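You operate a simulated robot arm through the tools that you are given. There is no shell and no other tool. Be economical: measure what you need, move in short steps, check, and stop when the job is done.

The job below is to be done with a simulated two-armed robot. You get a single attempt, and the scene is never put back.

JOB
Take the grey foam block from the top of the short bench and put it on the top of washer twelve. Open the cupboard door, put the pump on the top of the long bench away on the cupboard shelf and shut the door again. Put the crate on the top of the long bench away on the packing bench top. Put the circuit board on the top of the long bench away on the upper shelf. Put the orange bag from the top of the long bench on the top of washer twelve and the blue bag on the trolley top. Pull the trolley door open. Any order will do. Set down upright: pump, circuit board, bag.

Only the result counts: the job must be done as asked and must still hold three seconds after the hand-in. Knocking over, shifting, dropping, spilling or breaking anything else fails it.

ROBOT AND FRAMES
Two 7-joint arms with two-finger parallel grippers on one trunk, on a base that drives. Base frame: it is fixed to the floor where the robot stands at the start and does not move with it; the origin is under the middle of the robot, x ahead of it, y to its left, z up; the surface under the hand at the start is at about z = 820. Lengths are in mm, angles in degrees, forces in N, time in s.
The left shoulder is at the start at [70, 130, 1287], the right one opposite. With the tool pointing down near the work surface each hand reaches from about 100 to 460 mm from the robot's upright axis, wherever it stands, measured 20 degrees to its own side. Places, roughly: bag [1500, -250, 750]; circuit board (8x6x7 cm) [1500, 100, 800]; crate (41x26x12 cm) [1300, -100, 900]; cupboard door [500, 300, 400]; cupboard shelf [500, 100, 400]; foam block [500, -250, 750]; packing bench top [-3300, -1000, 800]; pump (6x5x6 cm) [900, -100, 800]; top of washer twelve [300, -900, 900]; trolley door [200, 3600, 300]; trolley top [200, 3800, 700]; upper shelf (36x20 cm) [620, 240, 1180]. Payload 1.57 kg a hand.
The tool frame of a hand sits at the grasp point between the pads (the TCP): z along the fingers, y along the line on which they close. The tips reach 30 mm beyond it. Largest opening 80 mm; finger width 17, thickness 12; the body of the gripper, 40 by 82 mm, starts 80 mm behind the TCP.
Orientation is that of the tool frame in the base frame, as [roll, pitch, yaw] about the fixed x, y, z axes, in that order (R = Rz(yaw) Ry(pitch) Rx(roll)). With the fingers straight down and closing along the base's y, the tool's x points along the base's -x, its y along +y and its z along -z.

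CONTROLS
- The arms move only by the tool arm_command. It takes "left_plan", "right_plan" or both (then of equal length, played together; a hand with none holds still); each is one flat list of numbers, 7 for each row, row after row: the shift along the tool's x, y, z in mm, then the turn, a rotation vector about the tool's x, y, z in degrees, then the gripper command, from -1 (fully open) to 1 (shut), values between in proportion. In form: [dx, dy, dz, wx, wy, wz, claw, dx, dy, dz, wx, wy, wz, claw, ...]. A call has 1 to 8 rows; each row is the pose to reach, as a shift and turn from the pose commanded when the call began, along the tool's axes at that moment. Each row takes 0.2 s and may step no farther than 50 mm and 8.6 degrees from the row before; otherwise, or with a gripper value out of range, the whole call is refused. A pose out of reach is approached as far as the arm can. The call stops where the force on the tool passes 40 N (or 10 N more than at its start, if that is more) or the arm is blocked; 0.2 s more then pass. Each finger travels about 108 mm/s and halts on what it meets, pressing with about 20 N; the grip force reading is that of the motor and also rises with nothing between the fingers. The clock runs only during rows and for 0.2 s after the last one: add rows that repeat a pose to give the fingers time. The reply holds the time, the measured pose of the TCP, the force on the tool along the base axes, the opening and the grip force, in the units named above and with some noise, with the torque about the TCP (base axes, N m) and any sound that the robot's microphone picked up.
- Cameras (640 x 400 px; columns grow to the right, rows downward): "scene" is now at [117.9, 32.5, 1492]; the picture's right is [0.43, -0.90, -0.00], its down [-0.70, -0.34, -0.63] and it looks along [0.57, 0.27, -0.78] (base axes); focal length 214 px, centre (320, 200). "left" rides on the left gripper at [72, 7, -122] in its tool frame; the picture's right is [-0.09, 1.00, 0.00], its down [-0.84, -0.08, -0.54] and it looks along [-0.54, -0.05, 0.84] (tool axes); focal length 238 px, centre (320, 200). "right" rides on the right gripper at [72, -7, -122] in its tool frame; the picture's right is [0.09, 1.00, 0.00], its down [-0.84, 0.08, -0.54] and it looks along [-0.54, 0.05, 0.84] (tool axes); focal length 238 px, centre (320, 200). There is no depth. A picture from a camera that has moved, and an enlarged one, comes with that camera's place and axes in the base frame and with its lens.
- camera(camera): a new picture of that camera. The clock stands still meanwhile.
- lift_body(by): slides the trunk up (or, below 0, down) by that many mm; the arms and the scene camera ride with it, the base frame stays. It gives what a move gives, with no picture.
- steer(legs): drives the robot by 1 to 6 legs, each [ahead, left, turn to the left] in mm, mm and degrees, along the robot's own axes; the way and the turn of a leg run together, so that a leg with both is an arc; at most 1500 mm and 180 degrees a leg. The arms and the cameras ride along, it lands a little off, and it stops where it bumps. It gives what a move gives.
- turn_head(pan, tilt): turns the head with the scene camera to pan (to the left, within 86 degrees either way) and tilt (down, from -29 to 69), counted from straight ahead of the robot. It gives what a move gives.
- zoom(camera, box): a new picture of the part [left, top, right, bottom] of that camera's present view, enlarged. The clock stands still meanwhile.
- hand_in(): hands the job in; it is judged then, once.

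Go step by step. Nothing tells you exact positions but the pictures and the camera data: compare them with the known pose of the tool, close in by small moves and look again before you grip or let go. The budget is 217 turns and 228 pictures, counting those below and the enlarged ones. Unless the task says otherwise, let go and move clear before handing in.

The tools are called after "Emit:" by a JSON object that holds its "api" and its "payload". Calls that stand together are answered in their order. arm_command: Moves the arms, as the interface text tells. Its arguments: {"type":"object","properties":{"left_plan":{"type":"array"},"right_plan":{"type":"array"}},"required":[]} The other tools are called the same way: lift_body (by) slides the trunk up or down; steer (legs) drives the base; turn_head (pan, tilt) turns the head that bears the scene camera; camera (camera) takes a picture; zoom (camera, box) takes an enlarged picture of a part of a camera's view; hand_in () hands the job in.

At the start:

```text
time: 0.0
left_ee_pos: [191.3, 199.7, 1339.3]
left_orientation: [-180.0, 0.0, 180.0]
left_wrist_force: [0.4, -0.1, 0.0]
left_torque: [0.03, 0.04, 0.01]
left_gripper_width: 79.8
left_finger_force: 0.0
right_ee_pos: [327.3, -13.5, 1340.7]
right_orientation: [179.9, 0.0, 179.9]
right_wrist_force: [-0.7, 0.9, -0.9]
right_torque: [-0.04, 0.02, 0.0]
right_gripper_width: 80.1
right_finger_force: 0.0
trunk travel left (down, up): [-925.0, 15.0]
robot x, y, heading: [-1.8, 0.7, 0.1]
head pan, tilt: [25.8, 50.9]
```

scene: 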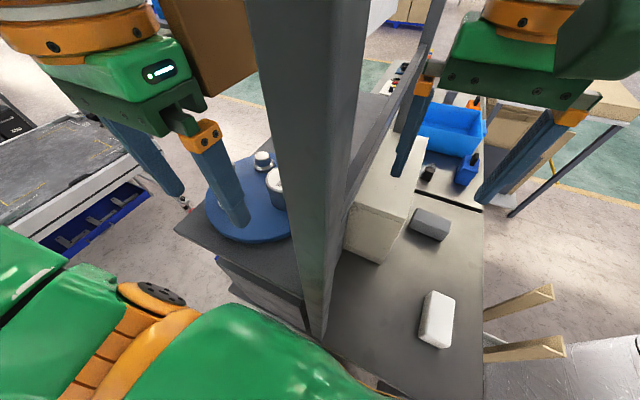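
right: 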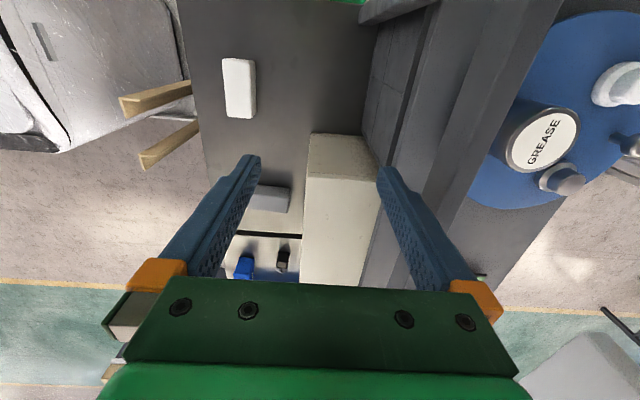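
left: 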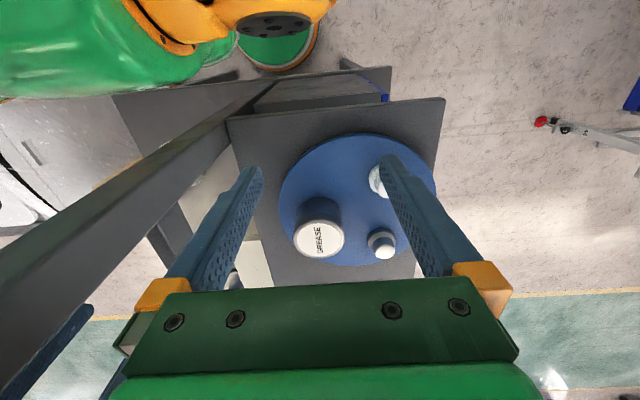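

I see a short bench with a grey and a white block, a long bench behind it with a blue crate, a turntable on a cupboard to the left and shelf boards. First I look around with the head.

Emit:
{"api": "turn_head", "payload": {"pan": 0, "tilt": 35}}

Emit:
{"api": "camera", "payload": {"camera": "scene"}}

Emit:
{"api": "turn_head", "payload": {"pan": -60, "tilt": 30}}

Emit:
{"api": "camera", "payload": {"camera": "scene"}}

Emit:
{"api": "turn_head", "payload": {"pan": 70, "tilt": 25}}

Emit:
{"api": "camera", "payload": {"camera": "scene"}}

```text
time: 0.9
left_ee_pos: [191.8, 201.1, 1340.7]
left_orientation: [-179.9, 0.0, -179.9]
left_wrist_force: [-0.4, 0.7, 0.1]
left_torque: [-0.01, -0.02, 0.02]
left_gripper_width: 80.1
left_finger_force: 0.0
right_ee_pos: [328.8, -11.8, 1341.0]
right_orientation: [179.8, 0.1, 179.9]
right_wrist_force: [-0.7, 0.6, 0.2]
right_torque: [0.01, 0.02, -0.02]
right_gripper_width: 80.1
right_finger_force: 0.1
trunk travel left (down, up): [-925.0, 15.0]
robot x, y, heading: [1.2, -0.7, -0.3]
head pan, tilt: [0.0, 35.0]
```

```text
224 pictures are left
camera scene: at [137.2, -0.5, 1514.9], right [0.0, -1.0, 0.0], down [-0.57, 0.0, -0.82], along [0.82, 0.0, -0.57], focal length 214 px, centre (320, 200)
```

scene: 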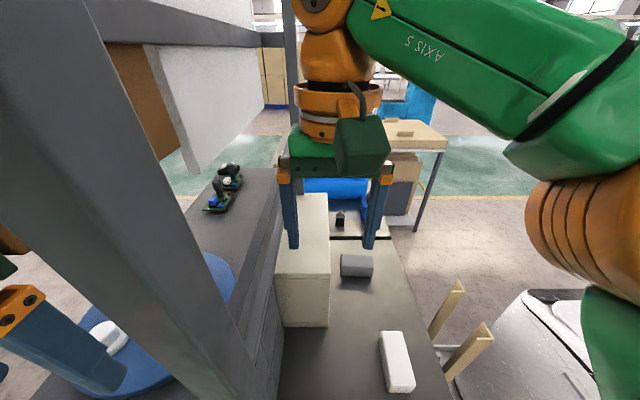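

```text
time: 2.2
left_ee_pos: [191.9, 200.8, 1340.8]
left_orientation: [-179.9, 0.1, -180.0]
left_wrist_force: [-0.1, 0.3, -0.2]
left_torque: [0.0, -0.01, -0.02]
left_gripper_width: 79.9
left_finger_force: 0.1
right_ee_pos: [328.3, -12.3, 1339.4]
right_orientation: [179.9, 0.0, 179.8]
right_wrist_force: [-0.8, -0.1, 0.0]
right_torque: [0.01, 0.01, 0.01]
right_gripper_width: 79.6
right_finger_force: 0.1
trunk travel left (down, up): [-925.0, 15.0]
robot x, y, heading: [0.8, -0.4, 0.3]
head pan, tilt: [-60.0, 30.0]
```

```text
223 pictures are left
camera scene: at [94.6, -78.8, 1522.7], right [-0.87, -0.5, 0.0], down [-0.25, 0.43, -0.87], along [0.43, -0.75, -0.5], focal length 214 px, centre (320, 200)
```

scene: 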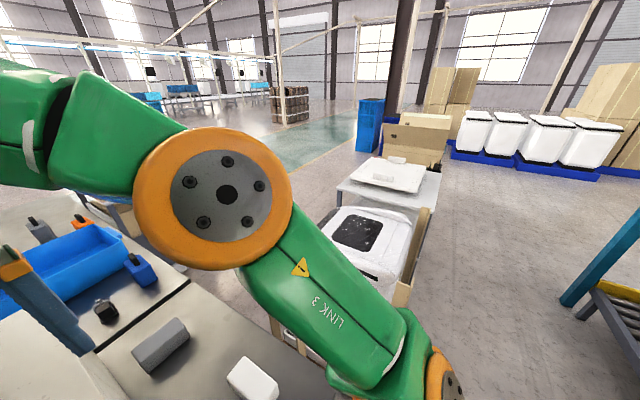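

```text
time: 4.3
left_ee_pos: [192.3, 202.2, 1339.0]
left_orientation: [-179.9, 0.1, 180.0]
left_wrist_force: [0.8, 0.5, 0.5]
left_torque: [0.0, -0.01, 0.01]
left_gripper_width: 80.1
left_finger_force: 0.1
right_ee_pos: [328.7, -13.6, 1338.2]
right_orientation: [179.9, 0.0, 179.8]
right_wrist_force: [0.8, 0.0, -0.6]
right_torque: [0.0, 0.01, 0.0]
right_gripper_width: 80.2
right_finger_force: 0.1
trunk travel left (down, up): [-925.0, 15.0]
robot x, y, heading: [-2.6, -2.6, -0.2]
head pan, tilt: [70.0, 25.0]
```

```text
222 pictures are left
camera scene: at [80.8, 86.1, 1530.7], right [0.94, -0.34, 0.0], down [-0.14, -0.4, -0.91], along [0.31, 0.85, -0.42], focal length 214 px, centre (320, 200)
```

scene: 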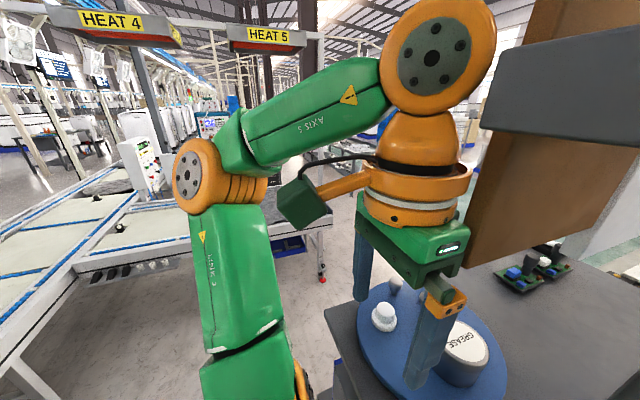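

The arms block much of the view and a grey frame stands between the hands. I back away straight to see the whole scene.

Emit:
{"api": "steer", "payload": {"legs": [[-700, 0, 0]]}}

Emit:
{"api": "turn_head", "payload": {"pan": 0, "tilt": 35}}

Emit:
{"api": "camera", "payload": {"camera": "scene"}}

```text
time: 8.2
left_ee_pos: [-506.5, 200.4, 1340.0]
left_orientation: [-179.9, -0.2, 179.6]
left_wrist_force: [0.3, 0.2, 0.7]
left_torque: [-0.01, 0.03, 0.01]
left_gripper_width: 80.0
left_finger_force: 0.0
right_ee_pos: [-373.1, -13.1, 1339.7]
right_orientation: [179.9, -0.1, 179.6]
right_wrist_force: [0.3, -0.5, 0.2]
right_torque: [-0.01, 0.03, -0.02]
right_gripper_width: 79.9
right_finger_force: 0.0
trunk travel left (down, up): [-925.0, 15.0]
robot x, y, heading: [-702.0, 2.5, -0.5]
head pan, tilt: [70.0, 25.0]
```

```text
time: 9.6
left_ee_pos: [-508.7, 201.4, 1339.0]
left_orientation: [-179.8, -0.1, 179.7]
left_wrist_force: [-0.8, -0.2, -0.2]
left_torque: [0.0, 0.0, -0.01]
left_gripper_width: 80.1
left_finger_force: 0.1
right_ee_pos: [-374.7, -12.7, 1339.6]
right_orientation: [179.9, 0.0, 179.6]
right_wrist_force: [0.4, 0.0, -0.5]
right_torque: [-0.02, -0.01, -0.02]
right_gripper_width: 79.9
right_finger_force: 0.1
trunk travel left (down, up): [-925.0, 15.0]
robot x, y, heading: [-703.2, 4.8, -0.2]
head pan, tilt: [0.0, 35.0]
```

```text
221 pictures are left
camera scene: at [-565.2, 0.8, 1514.9], right [-0.01, -1.0, 0.0], down [-0.57, 0.0, -0.82], along [0.82, 0.0, -0.57], focal length 214 px, centre (320, 200)
```

scene: 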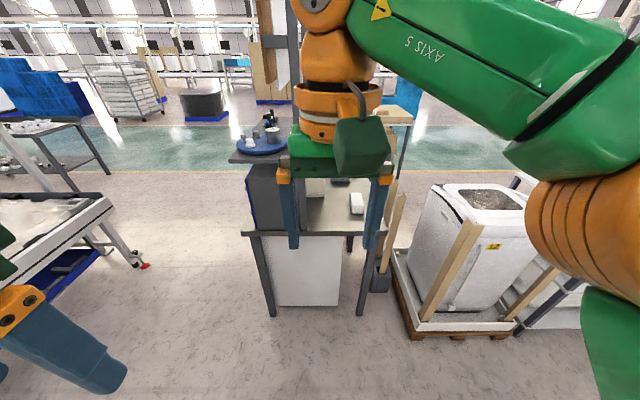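

The bench front is near x≈225, with the top near z≈750. I zoom in on the bench and on the washers at the right for labels.

Emit:
{"api": "zoom", "payload": {"camera": "scene", "box": [220, 90, 420, 320]}}

Emit:
{"api": "zoom", "payload": {"camera": "scene", "box": [380, 160, 580, 345]}}

Emit:
{"api": "turn_head", "payload": {"pan": -50, "tilt": 15}}

Emit:
{"api": "camera", "payload": {"camera": "scene"}}

Emit:
{"api": "turn_head", "payload": {"pan": 60, "tilt": 15}}

Emit:
{"api": "camera", "payload": {"camera": "scene"}}

```text
1.74 times, centred on (320, 205) of scene
camera zoom: at [-565.2, 0.8, 1514.9], right [-0.01, -1.0, 0.0], down [-0.57, 0.0, -0.82], along [0.82, 0.0, -0.57], focal length 373 px, centre (320, 191)
```

zoom: 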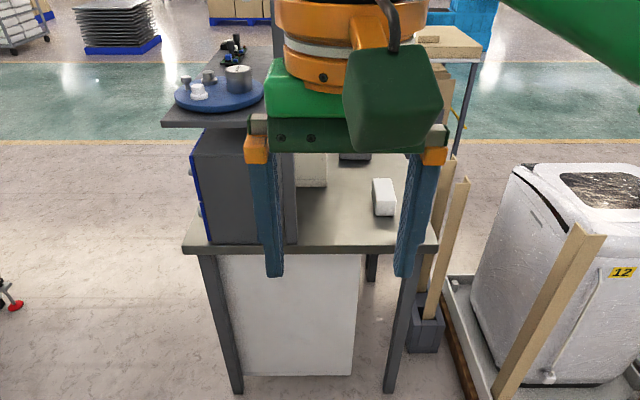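

```text
2.16 times, centred on (480, 252) of scene
camera zoom: at [-565.2, 0.8, 1514.9], right [-0.01, -1.0, 0.0], down [-0.57, 0.0, -0.82], along [0.82, 0.0, -0.57], focal length 464 px, centre (-26, 86)
```

zoom: 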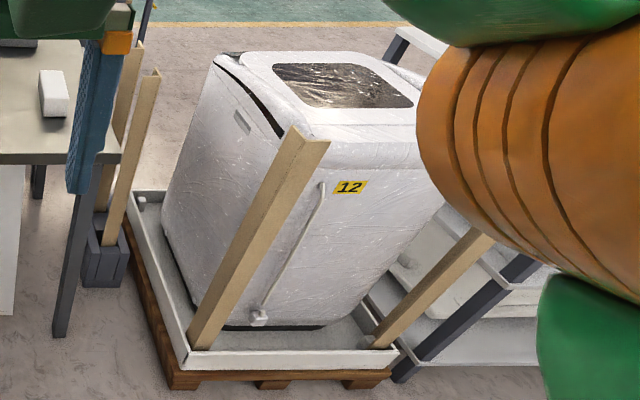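

```text
time: 10.8
left_ee_pos: [-507.8, 201.0, 1339.3]
left_orientation: [-180.0, -0.1, 179.6]
left_wrist_force: [-0.8, 0.2, 0.2]
left_torque: [-0.02, 0.01, 0.02]
left_gripper_width: 80.1
left_finger_force: 0.1
right_ee_pos: [-374.1, -12.3, 1341.0]
right_orientation: [179.9, 0.1, 179.6]
right_wrist_force: [0.1, -0.6, -0.1]
right_torque: [0.0, -0.01, 0.01]
right_gripper_width: 80.1
right_finger_force: 0.0
trunk travel left (down, up): [-925.0, 15.0]
robot x, y, heading: [-703.2, 6.9, -0.4]
head pan, tilt: [-50.0, 15.0]
```

```text
218 pictures are left
camera scene: at [-593.8, -70.5, 1546.9], right [-0.77, -0.64, 0.0], down [-0.17, 0.2, -0.97], along [0.62, -0.74, -0.26], focal length 214 px, centre (320, 200)
```

scene: 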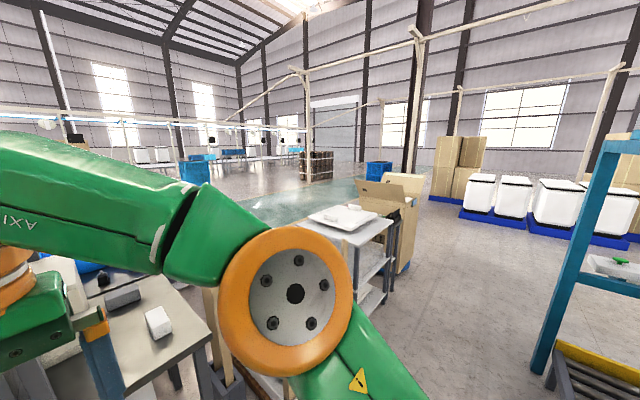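

```text
time: 12.6
left_ee_pos: [-510.2, 200.8, 1339.5]
left_orientation: [-179.9, 0.0, 179.7]
left_wrist_force: [-0.3, 0.0, -0.4]
left_torque: [0.01, -0.02, 0.01]
left_gripper_width: 80.2
left_finger_force: 0.0
right_ee_pos: [-375.2, -13.9, 1340.2]
right_orientation: [179.9, 0.0, 179.6]
right_wrist_force: [-0.7, 0.6, 0.0]
right_torque: [0.01, 0.01, -0.01]
right_gripper_width: 80.1
right_finger_force: 0.1
trunk travel left (down, up): [-925.0, 15.0]
robot x, y, heading: [-705.7, 1.2, -0.2]
head pan, tilt: [60.0, 15.0]
```

```text
217 pictures are left
camera scene: at [-606.2, 81.8, 1546.9], right [0.86, -0.51, 0.0], down [-0.13, -0.22, -0.97], along [0.49, 0.83, -0.26], focal length 214 px, centre (320, 200)
```

scene: 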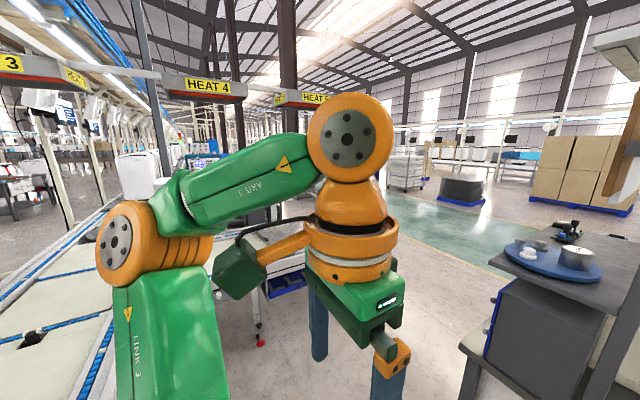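

Washer 12 is the one at the right in the pallet crate, and the cupboard appears to be the white box beneath the bench, with its door facing +y. I drive left to see that side.

Emit:
{"api": "steer", "payload": {"legs": [[0, 800, 0], [500, 0, 0]]}}

Emit:
{"api": "turn_head", "payload": {"pan": -45, "tilt": 40}}

Emit:
{"api": "camera", "payload": {"camera": "scene"}}

Emit:
{"api": "turn_head", "payload": {"pan": 45, "tilt": 20}}

Emit:
{"api": "camera", "payload": {"camera": "scene"}}

```text
time: 19.5
left_ee_pos: [-6.3, 996.0, 1339.0]
left_orientation: [-179.9, 0.2, 179.1]
left_wrist_force: [-0.7, -0.5, 0.1]
left_torque: [-0.01, -0.02, 0.0]
left_gripper_width: 79.7
left_finger_force: 0.0
right_ee_pos: [126.6, 778.8, 1341.5]
right_orientation: [180.0, 0.2, 179.1]
right_wrist_force: [-0.2, -0.1, 0.0]
right_torque: [0.03, -0.02, -0.01]
right_gripper_width: 80.0
right_finger_force: 0.1
trunk travel left (down, up): [-925.0, 15.0]
robot x, y, heading: [-196.3, 795.9, -0.9]
head pan, tilt: [60.0, 15.0]
```

```text
time: 21.3
left_ee_pos: [-1.8, 996.1, 1339.4]
left_orientation: [-179.9, 0.1, 179.2]
left_wrist_force: [-0.5, 0.5, -0.2]
left_torque: [-0.03, 0.01, 0.0]
left_gripper_width: 80.1
left_finger_force: 0.0
right_ee_pos: [130.1, 778.5, 1339.9]
right_orientation: [179.9, -0.1, 179.0]
right_wrist_force: [0.5, -0.2, 0.1]
right_torque: [0.0, 0.0, 0.0]
right_gripper_width: 79.9
right_finger_force: 0.1
trunk travel left (down, up): [-925.0, 15.0]
robot x, y, heading: [-199.1, 796.4, -0.9]
head pan, tilt: [-45.0, 40.0]
```

```text
216 pictures are left
camera scene: at [-90.0, 736.0, 1507.4], right [-0.72, -0.7, 0.0], down [-0.45, 0.46, -0.77], along [0.53, -0.55, -0.64], focal length 214 px, centre (320, 200)
```

scene: 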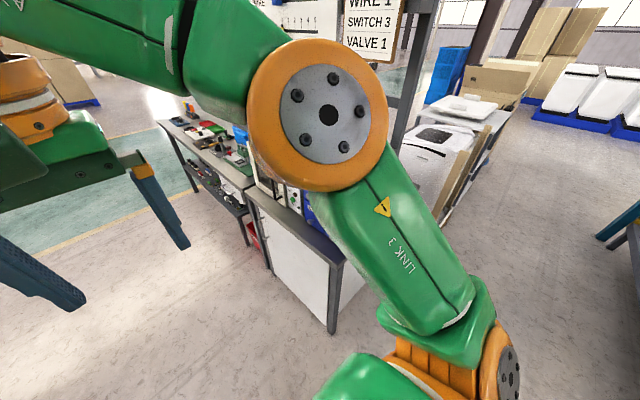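

```text
time: 22.9
left_ee_pos: [-2.9, 996.3, 1339.6]
left_orientation: [-179.8, 0.0, 179.1]
left_wrist_force: [0.4, -0.9, -0.2]
left_torque: [0.02, 0.01, -0.02]
left_gripper_width: 80.2
left_finger_force: 0.1
right_ee_pos: [129.3, 779.7, 1340.3]
right_orientation: [179.9, 0.0, 178.9]
right_wrist_force: [0.4, 0.2, 0.0]
right_torque: [-0.01, -0.02, 0.01]
right_gripper_width: 80.0
right_finger_force: 0.0
trunk travel left (down, up): [-925.0, 15.0]
robot x, y, heading: [-199.8, 798.8, -0.6]
head pan, tilt: [45.0, 20.0]
```

```text
215 pictures are left
camera scene: at [-82.3, 861.7, 1538.7], right [0.69, -0.72, 0.0], down [-0.25, -0.24, -0.94], along [0.68, 0.65, -0.34], focal length 214 px, centre (320, 200)
```

scene: 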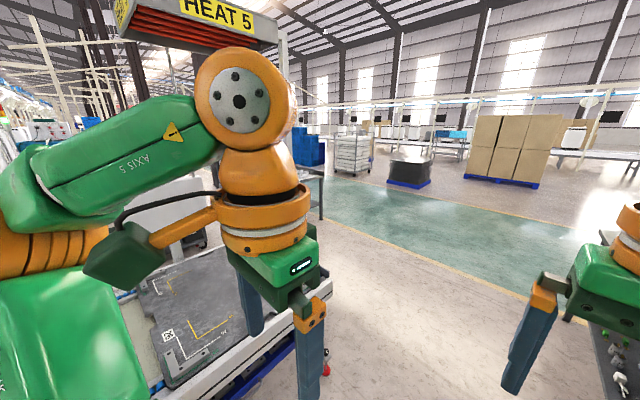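

The arms mask much here too. I go on beside the bench and turn to face its left side.

Emit:
{"api": "steer", "payload": {"legs": [[750, 100, 0], [0, 0, -90]]}}

Emit:
{"api": "turn_head", "payload": {"pan": 0, "tilt": 40}}

Emit:
{"api": "camera", "payload": {"camera": "scene"}}

Emit:
{"api": "camera", "payload": {"camera": "right"}}

```text
time: 30.8
left_ee_pos: [750.4, 691.0, 1339.7]
left_orientation: [-179.9, 0.1, 89.3]
left_wrist_force: [0.8, -0.5, -0.8]
left_torque: [0.0, 0.03, -0.03]
left_gripper_width: 80.1
left_finger_force: 0.0
right_ee_pos: [534.0, 557.7, 1340.2]
right_orientation: [179.9, 0.0, 88.9]
right_wrist_force: [-0.2, 1.0, -1.3]
right_torque: [0.01, 0.02, 0.01]
right_gripper_width: 80.1
right_finger_force: 0.1
trunk travel left (down, up): [-925.0, 15.0]
robot x, y, heading: [550.9, 885.2, -90.7]
head pan, tilt: [45.0, 20.0]
```

```text
time: 32.0
left_ee_pos: [749.3, 690.8, 1339.8]
left_orientation: [-179.9, 0.1, 89.2]
left_wrist_force: [0.6, -0.6, -0.8]
left_torque: [-0.01, 0.01, 0.01]
left_gripper_width: 79.9
left_finger_force: 0.0
right_ee_pos: [533.7, 558.6, 1340.1]
right_orientation: [180.0, 0.1, 88.9]
right_wrist_force: [0.6, 0.3, 0.0]
right_torque: [-0.01, -0.02, -0.03]
right_gripper_width: 80.0
right_finger_force: 0.1
trunk travel left (down, up): [-925.0, 15.0]
robot x, y, heading: [554.7, 887.1, -90.9]
head pan, tilt: [0.0, 40.0]
```

```text
214 pictures are left
camera scene: at [549.5, 750.7, 1507.4], right [-1.0, 0.01, 0.0], down [0.01, 0.64, -0.77], along [-0.01, -0.77, -0.64], focal length 214 px, centre (320, 200)
```

scene: 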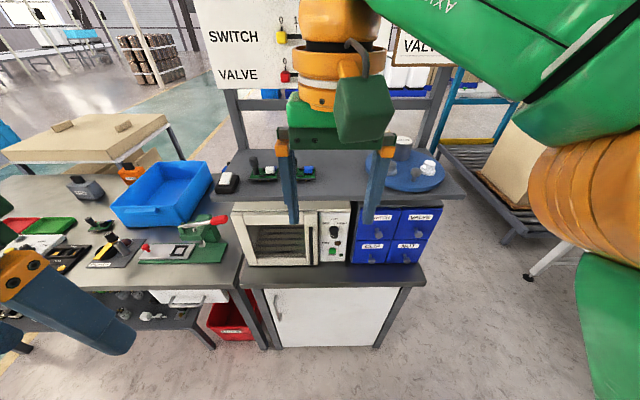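

```text
213 pictures are left
camera right: at [528.6, 630.4, 1462.5], right [1.0, 0.08, 0.0], down [0.06, -0.84, 0.54], along [0.04, -0.54, -0.84], focal length 238 px, centre (320, 200)
```

right: 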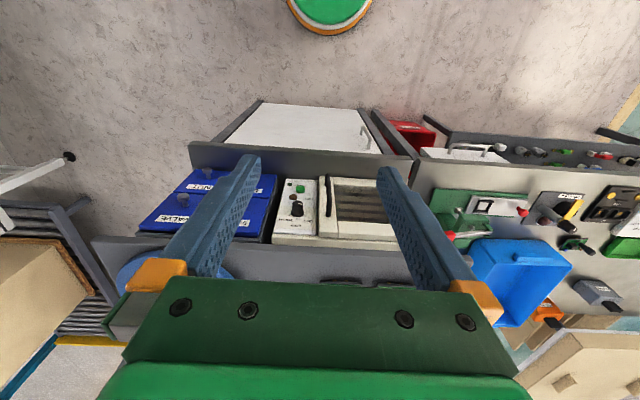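

Now the left side is clear: cupboard door with a handle at its +x side, oven and drawers above, shelf on top. I zoom in on the long bench, shelf and door.

Emit:
{"api": "zoom", "payload": {"camera": "scene", "box": [0, 100, 240, 350]}}

Emit:
{"api": "zoom", "payload": {"camera": "scene", "box": [200, 80, 480, 255]}}

Emit:
{"api": "zoom", "payload": {"camera": "scene", "box": [220, 240, 440, 370]}}

Emit:
{"api": "turn_head", "payload": {"pan": 55, "tilt": 35}}

Emit:
{"api": "camera", "payload": {"camera": "scene"}}

```text
1.60 times, centred on (120, 225) of scene
camera zoom: at [549.5, 750.7, 1507.4], right [-1.0, 0.01, 0.0], down [0.01, 0.64, -0.77], along [-0.01, -0.77, -0.64], focal length 343 px, centre (640, 160)
```

zoom: 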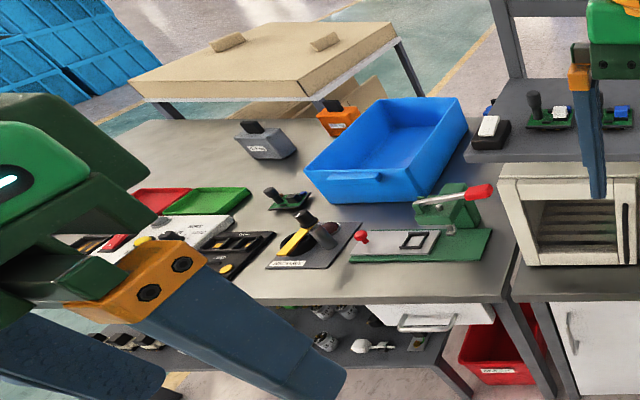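

```text
2.29 times, centred on (340, 168) of scene
camera zoom: at [549.5, 750.7, 1507.4], right [-1.0, 0.01, 0.0], down [0.01, 0.64, -0.77], along [-0.01, -0.77, -0.64], focal length 490 px, centre (274, 274)
```

zoom: 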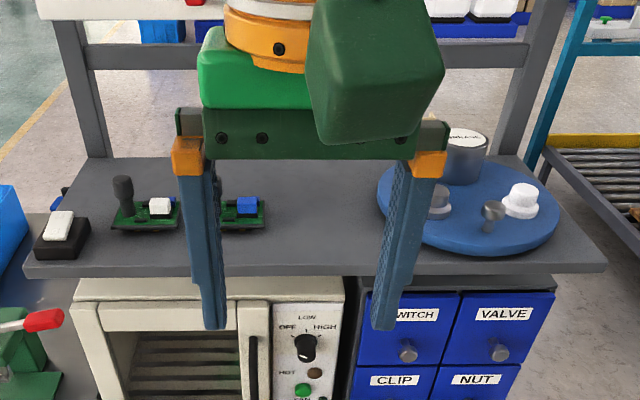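

```text
2.91 times, centred on (330, 305) of scene
camera zoom: at [549.5, 750.7, 1507.4], right [-1.0, 0.01, 0.0], down [0.01, 0.64, -0.77], along [-0.01, -0.77, -0.64], focal length 624 px, centre (291, -106)
```

zoom: 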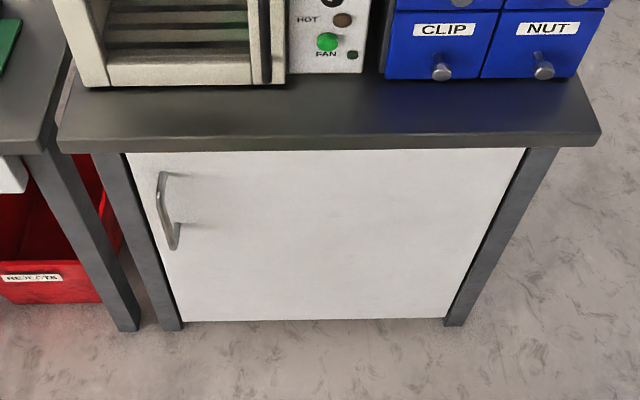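

```text
time: 33.2
left_ee_pos: [749.6, 691.3, 1339.2]
left_orientation: [-179.8, 0.0, 89.1]
left_wrist_force: [1.2, 0.1, 0.6]
left_torque: [0.0, -0.02, 0.0]
left_gripper_width: 80.0
left_finger_force: 0.1
right_ee_pos: [533.5, 559.1, 1339.8]
right_orientation: [179.8, 0.0, 88.9]
right_wrist_force: [0.1, 0.0, -0.1]
right_torque: [-0.01, -0.01, 0.0]
right_gripper_width: 80.1
right_finger_force: 0.1
trunk travel left (down, up): [-925.0, 15.0]
robot x, y, heading: [551.3, 885.7, -91.0]
head pan, tilt: [55.0, 35.0]
```

```text
209 pictures are left
camera scene: at [621.9, 784.0, 1514.9], right [-0.59, -0.81, 0.0], down [-0.46, 0.34, -0.82], along [0.66, -0.48, -0.57], focal length 214 px, centre (320, 200)
```

scene: 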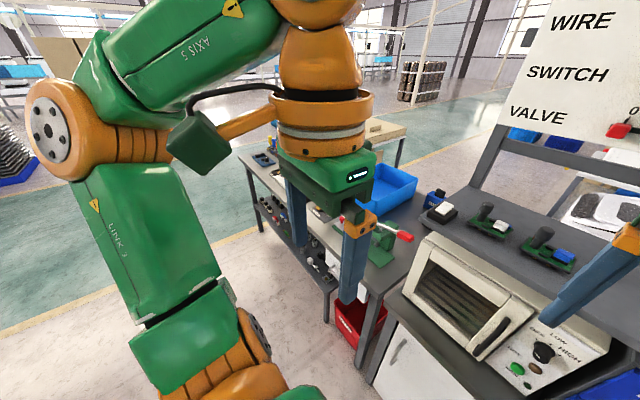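

I take the crate to be the blue tub near (1330,-160), the circuit board near (1570,50), and the orange and grey bags near (1700,-350). The far side of the long bench may need an approach from -y, so I drive east along it and look.

Emit:
{"api": "steer", "payload": {"legs": [[0, 1100, 0]]}}

Emit:
{"api": "turn_head", "payload": {"pan": 0, "tilt": 30}}

Emit:
{"api": "camera", "payload": {"camera": "scene"}}

Emit:
{"api": "camera", "payload": {"camera": "right"}}

```text
time: 38.8
left_ee_pos: [1836.2, 669.4, 1341.0]
left_orientation: [179.9, 0.0, 88.7]
left_wrist_force: [0.3, -0.2, 0.2]
left_torque: [0.01, -0.03, -0.01]
left_gripper_width: 79.8
left_finger_force: 0.1
right_ee_pos: [1619.4, 538.3, 1339.7]
right_orientation: [179.8, 0.0, 88.7]
right_wrist_force: [-0.3, 0.2, 0.5]
right_torque: [0.01, 0.0, 0.02]
right_gripper_width: 80.1
right_finger_force: 0.0
trunk travel left (down, up): [-925.0, 15.0]
robot x, y, heading: [1642.7, 865.3, -91.3]
head pan, tilt: [55.0, 35.0]
```

```text
time: 40.0
left_ee_pos: [1837.4, 670.8, 1340.4]
left_orientation: [-180.0, 0.1, 88.8]
left_wrist_force: [-0.7, -0.9, -1.3]
left_torque: [0.02, 0.02, -0.02]
left_gripper_width: 80.1
left_finger_force: 0.2
right_ee_pos: [1619.7, 537.6, 1340.0]
right_orientation: [179.9, 0.0, 88.6]
right_wrist_force: [-0.2, 0.3, -0.2]
right_torque: [0.06, -0.01, 0.0]
right_gripper_width: 80.2
right_finger_force: 0.0
trunk travel left (down, up): [-925.0, 15.0]
robot x, y, heading: [1639.7, 866.0, -91.1]
head pan, tilt: [0.0, 30.0]
```

```text
208 pictures are left
camera scene: at [1636.8, 725.1, 1522.7], right [-1.0, 0.02, 0.0], down [0.01, 0.5, -0.87], along [-0.02, -0.87, -0.5], focal length 214 px, centre (320, 200)
```

scene: 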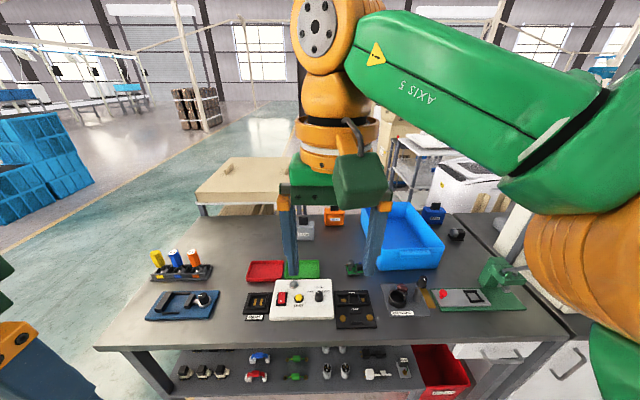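

```text
207 pictures are left
camera right: at [1615.2, 610.3, 1462.5], right [1.0, 0.07, 0.0], down [0.06, -0.84, 0.54], along [0.04, -0.54, -0.84], focal length 238 px, centre (320, 200)
```

right: 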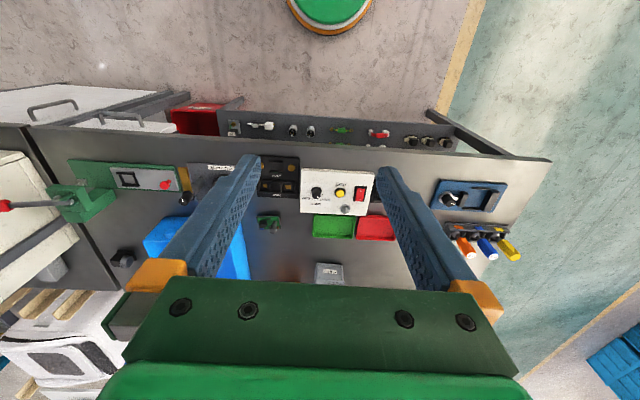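

From here the layout is clear: circuit board near (1462,36), pump near (865,-180), orange bag near (1530,-380), blue bag near (890,-390), crate between them. I zoom in on these.

Emit:
{"api": "zoom", "payload": {"camera": "scene", "box": [320, 190, 480, 290]}}

Emit:
{"api": "zoom", "payload": {"camera": "right", "box": [90, 190, 390, 300]}}

Emit:
{"api": "zoom", "payload": {"camera": "scene", "box": [180, 130, 350, 250]}}

```text
4.00 times, centred on (400, 240) of scene
camera zoom: at [1636.8, 725.1, 1522.7], right [-1.0, 0.02, 0.0], down [0.01, 0.5, -0.87], along [-0.02, -0.87, -0.5], focal length 858 px, centre (0, 40)
```

zoom: 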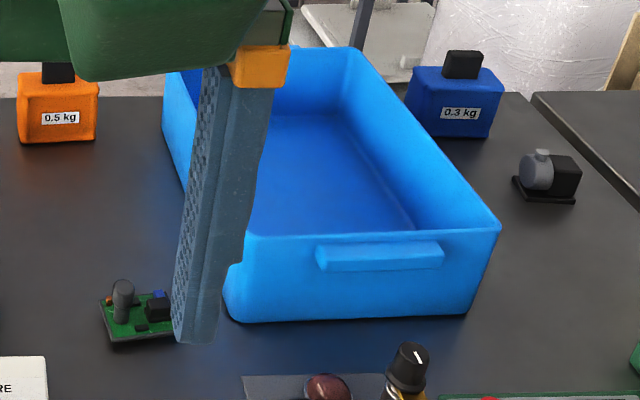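

```text
2.13 times, centred on (240, 245) of right
camera zoom: at [1615.2, 610.3, 1462.5], right [1.0, 0.07, 0.0], down [0.06, -0.84, 0.54], along [0.04, -0.54, -0.84], focal length 508 px, centre (491, 104)
```

zoom: 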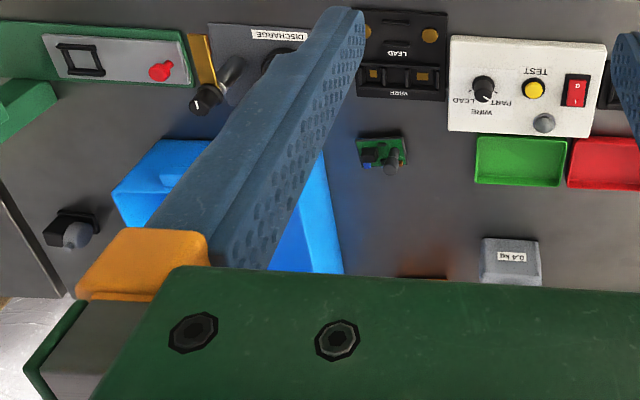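

```text
3.33 times, centred on (265, 190) of scene
camera zoom: at [1636.8, 725.1, 1522.7], right [-1.0, 0.02, 0.0], down [0.01, 0.5, -0.87], along [-0.02, -0.87, -0.5], focal length 715 px, centre (503, 233)
```

zoom: 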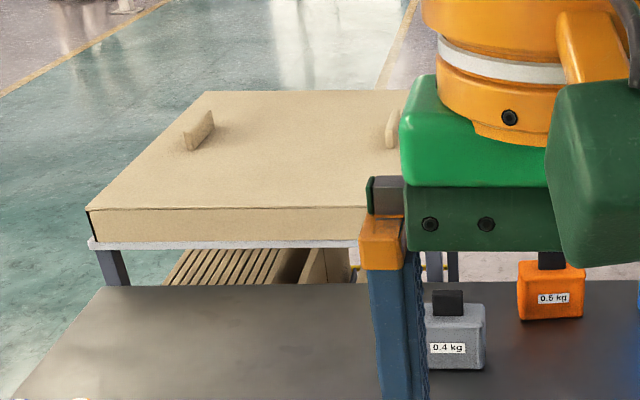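

Bags carry weight labels and black grip tabs; the circuit board is 80 along x and 60 along y. I drive up to the bench front, lower the trunk and aim the right hand at the board.

Emit:
{"api": "steer", "payload": {"legs": [[290, 0, 1]]}}

Emit:
{"api": "lift_body", "payload": {"by": -200}}

Emit:
{"api": "turn_head", "payload": {"pan": -10, "tilt": 45}}

Emit:
{"api": "camera", "payload": {"camera": "scene"}}

Emit:
{"api": "camera", "payload": {"camera": "right"}}

```text
time: 42.0
left_ee_pos: [1838.7, 389.0, 1340.6]
left_orientation: [-179.9, 0.2, 90.1]
left_wrist_force: [0.6, -0.1, 0.4]
left_torque: [-0.01, 0.02, 0.02]
left_gripper_width: 80.1
left_finger_force: 0.1
right_ee_pos: [1625.0, 253.1, 1341.1]
right_orientation: [179.8, 0.2, 90.0]
right_wrist_force: [-0.2, 0.2, -0.3]
right_torque: [0.01, -0.04, 0.01]
right_gripper_width: 80.0
right_finger_force: 0.0
trunk travel left (down, up): [-925.0, 15.0]
robot x, y, heading: [1635.4, 573.8, -89.8]
head pan, tilt: [0.0, 30.0]
```

```text
time: 44.2
left_ee_pos: [1837.9, 384.9, 1139.0]
left_orientation: [-179.9, 0.1, 90.2]
left_wrist_force: [-0.6, -0.5, -1.4]
left_torque: [0.0, -0.02, 0.02]
left_gripper_width: 79.9
left_finger_force: 0.1
right_ee_pos: [1624.7, 247.9, 1139.8]
right_orientation: [179.8, 0.0, 89.9]
right_wrist_force: [-1.6, -0.4, -0.4]
right_torque: [0.01, -0.03, -0.02]
right_gripper_width: 80.0
right_finger_force: 0.1
trunk travel left (down, up): [-725.0, 215.0]
robot x, y, heading: [1636.6, 577.4, -89.8]
head pan, tilt: [0.0, 30.0]
```

```text
time: 45.0
left_ee_pos: [1839.1, 385.4, 1139.6]
left_orientation: [-180.0, 0.1, 90.1]
left_wrist_force: [1.3, -0.9, 0.2]
left_torque: [0.0, 0.02, 0.01]
left_gripper_width: 80.1
left_finger_force: 0.1
right_ee_pos: [1625.3, 248.5, 1141.1]
right_orientation: [179.9, 0.0, 90.0]
right_wrist_force: [0.2, 0.0, 0.0]
right_torque: [0.02, 0.01, 0.02]
right_gripper_width: 80.0
right_finger_force: 0.1
trunk travel left (down, up): [-725.0, 215.0]
robot x, y, heading: [1636.4, 575.5, -89.9]
head pan, tilt: [-10.0, 45.0]
```

```text
203 pictures are left
camera scene: at [1623.0, 445.7, 1300.2], right [-0.99, 0.17, 0.0], down [0.12, 0.7, -0.71], along [-0.12, -0.7, -0.71], focal length 214 px, centre (320, 200)
```

scene: 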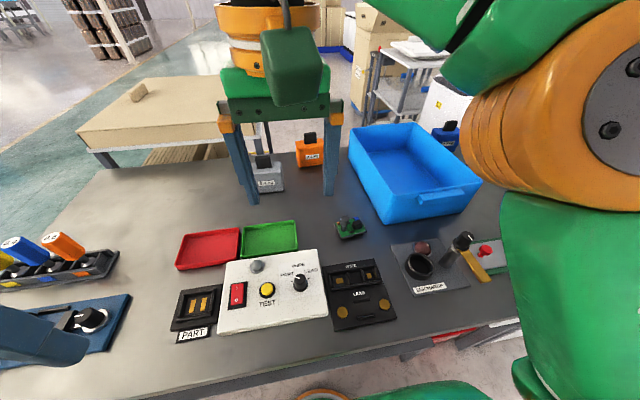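

```text
202 pictures are left
camera right: at [1618.3, 320.1, 1262.5], right [1.0, 0.09, 0.0], down [0.08, -0.84, 0.54], along [0.05, -0.54, -0.84], focal length 238 px, centre (320, 200)
```

right: 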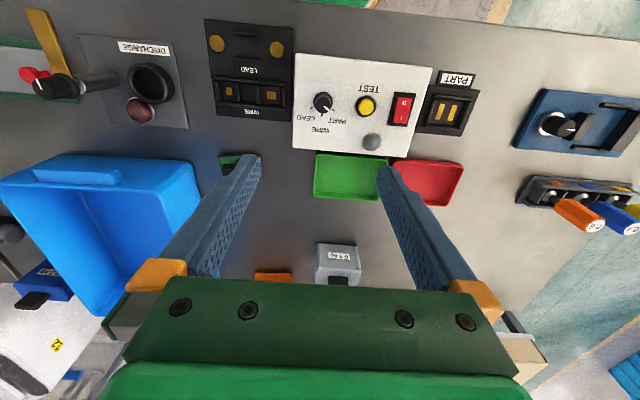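

The board is near (1457,45). I move the right hand over it at height while turning it so that it closes along y.

Emit:
{"api": "arm_command", "payload": {"right_plan": [-25, -20, 0, 0, 0, 8.5, -1, -50, -40, 0, 0, 0, 17, -1, -75, -60, 0, 0, 0, 25.5, -1, -100, -80, 0, 0, 0, 34, -1, -125, -100, 0, 0, 0, 42.5, -1, -150, -120, 0, 0, 0, 51, -1, -175, -140, 0, 0, 0, 59.5, -1, -200, -160, 0, 0, 0, 68, -1]}}

Emit:
{"api": "camera", "payload": {"camera": "right"}}

```text
time: 46.8
left_ee_pos: [1839.1, 384.6, 1139.2]
left_orientation: [-179.9, 0.0, 90.1]
left_wrist_force: [1.0, 0.1, -0.1]
left_torque: [-0.02, 0.01, -0.01]
left_gripper_width: 80.0
left_finger_force: 0.1
right_ee_pos: [1495.1, 146.2, 1092.2]
right_orientation: [179.9, -0.2, 21.8]
right_wrist_force: [-0.3, 0.6, 0.6]
right_torque: [-0.02, -0.05, -0.02]
right_gripper_width: 80.1
right_finger_force: 0.1
right hand out of reach, approached as far as the arm can: row 2, 3, 4, 5, 6, 7, 8
trunk travel left (down, up): [-725.0, 215.0]
robot x, y, heading: [1637.7, 576.8, -89.9]
head pan, tilt: [-10.0, 45.0]
```

```text
201 pictures are left
camera right: at [1560.0, 178.1, 1215.0], right [0.46, -0.89, 0.0], down [-0.75, -0.38, 0.54], along [-0.48, -0.25, -0.84], focal length 238 px, centre (320, 200)
```

right: 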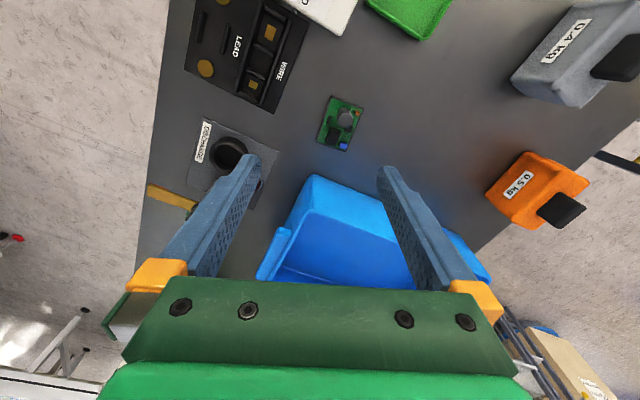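

The arm's reach limit is about 430 mm from the shoulder to the wrist. Turning the base left by 40° brings the right shoulder forward, so I do that and lower the trunk a bit more.

Emit:
{"api": "steer", "payload": {"legs": [[0, 0, 40]]}}

Emit:
{"api": "lift_body", "payload": {"by": -60}}

Emit:
{"api": "camera", "payload": {"camera": "right"}}

```text
time: 49.0
left_ee_pos: [1915.3, 556.3, 1139.4]
left_orientation: [180.0, 0.0, 129.9]
left_wrist_force: [-0.2, 0.1, -0.3]
left_torque: [0.02, 0.02, 0.0]
left_gripper_width: 79.9
left_finger_force: 0.1
right_ee_pos: [1803.7, 154.1, 1093.7]
right_orientation: [179.9, -0.1, 61.7]
right_wrist_force: [-0.2, -0.1, 0.0]
right_torque: [0.0, -0.02, 0.0]
right_gripper_width: 79.8
right_finger_force: 0.0
trunk travel left (down, up): [-725.0, 215.0]
robot x, y, heading: [1640.4, 578.2, -50.2]
head pan, tilt: [-10.0, 45.0]
```

```text
time: 50.0
left_ee_pos: [1915.2, 556.4, 1080.1]
left_orientation: [179.9, 0.1, 129.8]
left_wrist_force: [-0.6, -0.3, 0.5]
left_torque: [0.0, 0.0, 0.03]
left_gripper_width: 80.2
left_finger_force: 0.1
right_ee_pos: [1803.4, 152.8, 1032.5]
right_orientation: [180.0, -0.1, 61.7]
right_wrist_force: [-0.2, -0.6, 0.6]
right_torque: [-0.01, -0.01, 0.01]
right_gripper_width: 79.7
right_finger_force: 0.0
trunk travel left (down, up): [-665.0, 275.0]
robot x, y, heading: [1635.5, 573.5, -50.2]
head pan, tilt: [-10.0, 45.0]
```

```text
200 pictures are left
camera right: at [1831.6, 220.3, 1155.1], right [0.92, -0.39, 0.0], down [-0.33, -0.77, 0.54], along [-0.21, -0.5, -0.84], focal length 238 px, centre (320, 200)
```

right: 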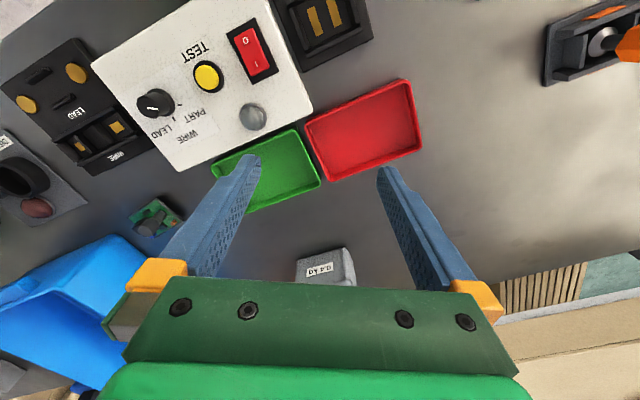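

I move the right hand over the board at z≈950, turning the gripper to close along y.

Emit:
{"api": "arm_command", "payload": {"right_plan": [-32, -31.6, 10, 0, 0, 7.7, -1, -65, -63, 20, 0, 0, 15.4, -1, -97, -95, 30, 0, 0, 23.1, -1, -129.5, -126.5, 40, 0, 0, 30.8, -1, -162, -158, 50, 0, 0, 38.5, -1, -194, -190, 60, 0, 0, 46.2, -1, -227, -221.5, 70, 0, 0, 53.9, -1, -259, -253, 80, 0, 0, 61.6, -1]}}

Emit:
{"api": "camera", "payload": {"camera": "right"}}

Emit:
{"api": "camera", "payload": {"camera": "scene"}}

```text
time: 51.8
left_ee_pos: [1913.6, 556.7, 1080.7]
left_orientation: [-179.9, 0.1, 129.8]
left_wrist_force: [0.5, -0.7, 0.6]
left_torque: [-0.01, 0.01, 0.02]
left_gripper_width: 80.1
left_finger_force: 0.0
right_ee_pos: [1456.4, 45.0, 949.3]
right_orientation: [-179.8, -0.2, -0.1]
right_wrist_force: [0.3, -0.7, -0.4]
right_torque: [0.0, -0.04, 0.01]
right_gripper_width: 79.7
right_finger_force: 0.0
trunk travel left (down, up): [-665.0, 275.0]
robot x, y, heading: [1638.9, 577.0, -50.1]
head pan, tilt: [-10.0, 45.0]
```

```text
199 pictures are left
camera right: at [1527.8, 51.3, 1072.5], right [0.09, -1.0, 0.0], down [-0.84, -0.08, 0.54], along [-0.54, -0.05, -0.84], focal length 238 px, centre (320, 200)
```

right: 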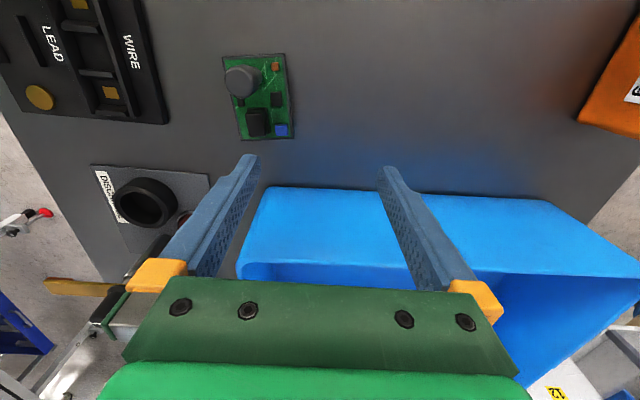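

```text
198 pictures are left
camera scene: at [1708.0, 466.1, 1240.1], right [-0.87, -0.5, 0.0], down [-0.35, 0.61, -0.71], along [0.35, -0.61, -0.71], focal length 214 px, centre (320, 200)
```

scene: 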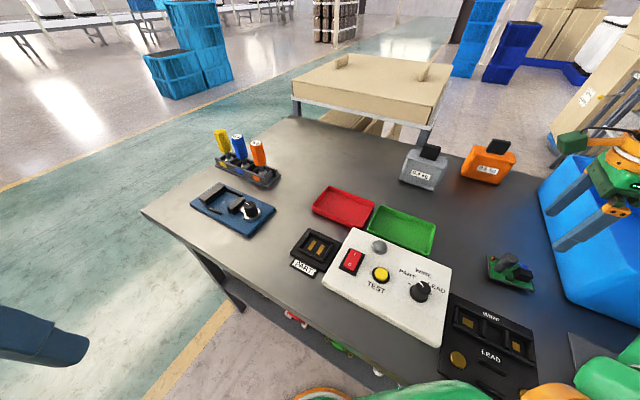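

Triangulating both views gives the bench top near z≈820–825 and the board at (1479,105), turned about +7°. I move over it and look again.

Emit:
{"api": "arm_command", "payload": {"right_plan": [11, -30, 10, 0, 0, -3.5, -1, 22.6, -60, 20, 0, 0, -7, -1, 22.6, -60, 20, 0, 0, -7, -1]}}

Emit:
{"api": "camera", "payload": {"camera": "right"}}

Emit:
{"api": "zoom", "payload": {"camera": "scene", "box": [440, 140, 640, 340]}}

```text
time: 52.6
left_ee_pos: [1914.2, 557.7, 1080.1]
left_orientation: [-180.0, 0.0, 129.9]
left_wrist_force: [-0.7, -0.1, -0.3]
left_torque: [-0.01, -0.01, -0.02]
left_gripper_width: 80.2
left_finger_force: 0.1
right_ee_pos: [1494.6, 96.6, 923.2]
right_orientation: [-179.2, -1.1, 8.1]
right_wrist_force: [0.4, -0.4, -0.1]
right_torque: [0.03, 0.0, 0.01]
right_gripper_width: 79.7
right_finger_force: 0.0
right hand out of reach, approached as far as the arm can: row 2, 3
trunk travel left (down, up): [-665.0, 275.0]
robot x, y, heading: [1634.1, 574.4, -50.1]
head pan, tilt: [-10.0, 45.0]
```

```text
197 pictures are left
camera right: at [1563.0, 110.4, 1047.8], right [0.23, -0.97, -0.01], down [-0.83, -0.2, 0.53], along [-0.51, -0.11, -0.85], focal length 238 px, centre (320, 200)
```

right: 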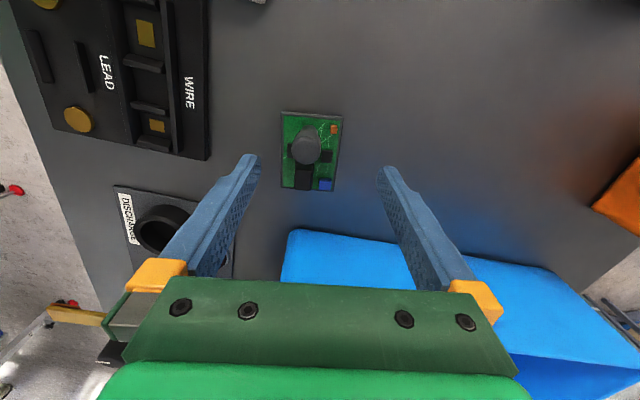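

```text
2.00 times, centred on (540, 240) of scene
camera zoom: at [1709.3, 466.3, 1240.0], right [-0.87, -0.5, 0.0], down [-0.35, 0.61, -0.71], along [0.35, -0.61, -0.71], focal length 429 px, centre (-120, 120)
```

zoom: 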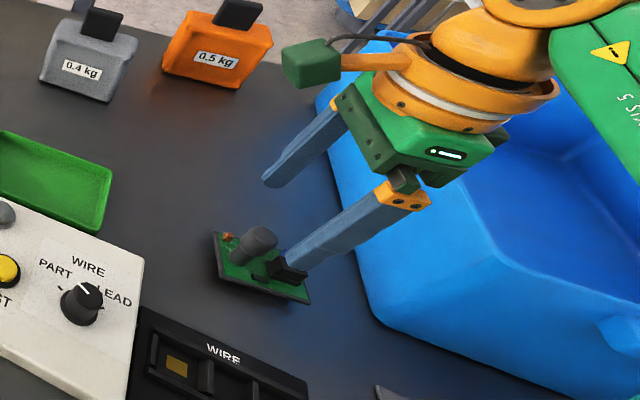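

A joint limit stopped the hand short, so I raise it clear and turn the base 20° back to the right for a better posture.

Emit:
{"api": "arm_command", "payload": {"right_plan": [0, 0, -45, 0, 0, 0, -1, 0, 0, -90, 0, 0, 0, -1, 0, 0, -110, 0, 0, 0, -1]}}

Emit:
{"api": "steer", "payload": {"legs": [[0, 0, -20]]}}

```text
time: 53.4
left_ee_pos: [1915.3, 555.9, 1080.1]
left_orientation: [180.0, 0.0, 129.8]
left_wrist_force: [0.3, 0.0, 0.0]
left_torque: [-0.02, -0.03, -0.01]
left_gripper_width: 80.0
left_finger_force: 0.0
right_ee_pos: [1502.8, 83.3, 1019.3]
right_orientation: [-180.0, -0.1, 7.0]
right_wrist_force: [-0.5, 0.1, 0.0]
right_torque: [0.02, 0.0, 0.0]
right_gripper_width: 79.9
right_finger_force: 0.1
right hand out of reach, approached as far as the arm can: row 1, 2, 3
trunk travel left (down, up): [-665.0, 275.0]
robot x, y, heading: [1637.9, 577.0, -50.3]
head pan, tilt: [-10.0, 45.0]
```

```text
time: 54.9
left_ee_pos: [1891.6, 464.2, 1078.7]
left_orientation: [-179.9, 0.1, 110.0]
left_wrist_force: [0.1, 1.0, -0.5]
left_torque: [-0.01, -0.01, -0.04]
left_gripper_width: 79.9
left_finger_force: 0.2
right_ee_pos: [1345.1, 157.8, 1018.5]
right_orientation: [-179.9, -0.2, -12.7]
right_wrist_force: [0.0, 0.0, -0.4]
right_torque: [0.0, 0.0, 0.0]
right_gripper_width: 80.0
right_finger_force: 0.0
trunk travel left (down, up): [-665.0, 275.0]
robot x, y, heading: [1638.8, 580.8, -69.9]
head pan, tilt: [-10.0, 45.0]
```

Emit:
{"api": "arm_command", "payload": {"right_plan": [35, 5.5, 0, 0, 0, -5, -1, 71, 11, 22, 0, 0, -10, -1, 107, 16.5, 44, 0, 0, -15, -1, 142.4, 22.2, 66, 0, 0, -19.7, -1, 142.4, 22.2, 88, 0, 0, -19.7, -1, 142.4, 22.2, 88, 0, 0, -19.7, -1]}}

Emit:
{"api": "camera", "payload": {"camera": "right"}}

```text
time: 56.3
left_ee_pos: [1891.1, 464.7, 1079.9]
left_orientation: [-180.0, 0.1, 110.1]
left_wrist_force: [-0.2, 0.3, -0.4]
left_torque: [0.0, -0.03, 0.03]
left_gripper_width: 79.9
left_finger_force: 0.1
right_ee_pos: [1480.2, 104.9, 932.5]
right_orientation: [179.9, -0.1, 6.9]
right_wrist_force: [0.3, 0.1, 0.2]
right_torque: [0.04, 0.0, 0.01]
right_gripper_width: 79.9
right_finger_force: 0.0
trunk travel left (down, up): [-665.0, 275.0]
robot x, y, heading: [1639.9, 575.6, -69.9]
head pan, tilt: [-10.0, 45.0]
```

```text
195 pictures are left
camera right: at [1550.7, 119.7, 1055.2], right [0.21, -0.98, 0.0], down [-0.82, -0.18, 0.54], along [-0.53, -0.12, -0.84], focal length 238 px, centre (320, 200)
```

right: 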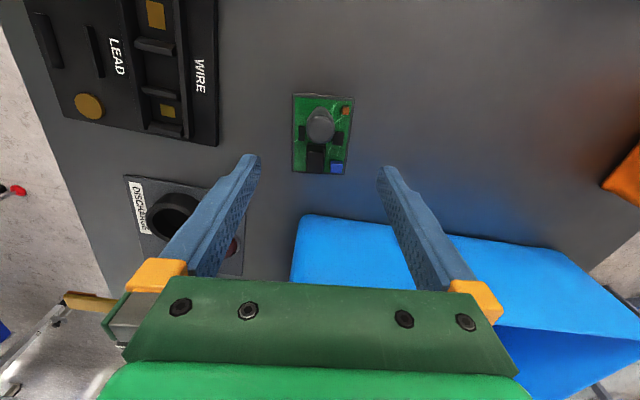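

The board is centred between the fingers. I descend most of the way and check.

Emit:
{"api": "arm_command", "payload": {"right_plan": [0, 0, 25, 0, 0, 0, -1, 0, 0, 50, 0, 0, 0, -1, 0, 0, 62, 0, 0, 0, -1, 0, 0, 62, 0, 0, 0, -1]}}

Emit:
{"api": "camera", "payload": {"camera": "right"}}

Emit:
{"api": "zoom", "payload": {"camera": "scene", "box": [320, 120, 560, 320]}}

```text
time: 57.3
left_ee_pos: [1891.3, 464.7, 1078.6]
left_orientation: [-179.9, 0.1, 109.9]
left_wrist_force: [-0.3, -0.1, -0.1]
left_torque: [0.0, 0.01, -0.02]
left_gripper_width: 80.1
left_finger_force: 0.2
right_ee_pos: [1479.2, 105.1, 868.8]
right_orientation: [179.9, -0.1, 7.0]
right_wrist_force: [-0.4, -0.4, -1.0]
right_torque: [0.0, 0.0, -0.01]
right_gripper_width: 80.1
right_finger_force: 0.1
trunk travel left (down, up): [-665.0, 275.0]
robot x, y, heading: [1639.6, 579.2, -69.8]
head pan, tilt: [-10.0, 45.0]
```

```text
194 pictures are left
camera right: at [1549.7, 119.9, 992.6], right [0.21, -0.98, 0.0], down [-0.82, -0.18, 0.54], along [-0.53, -0.12, -0.84], focal length 238 px, centre (320, 200)
```

right: 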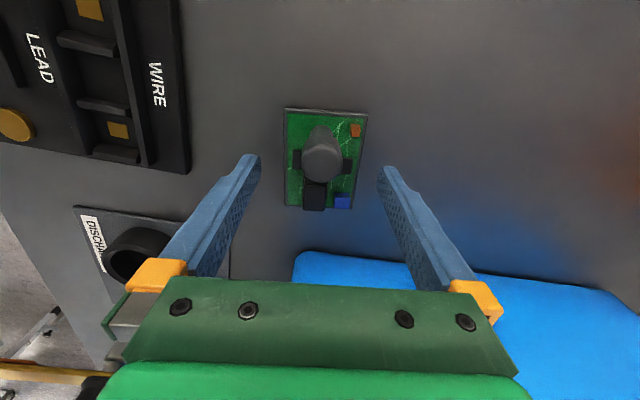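

```text
2.00 times, centred on (440, 220) of scene
camera zoom: at [1667.9, 448.8, 1240.1], right [-0.98, -0.17, 0.0], down [-0.12, 0.7, -0.71], along [0.12, -0.7, -0.71], focal length 429 px, centre (80, 160)
```

zoom: 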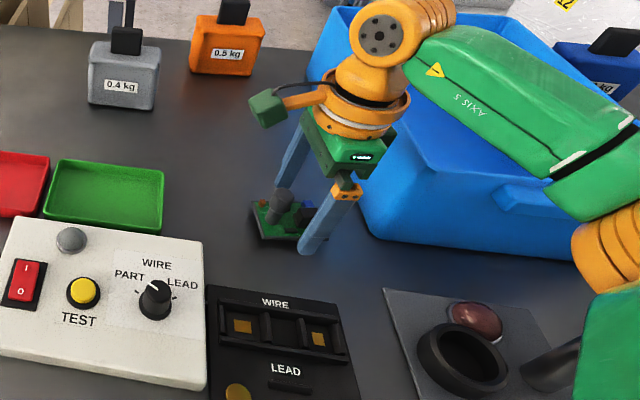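

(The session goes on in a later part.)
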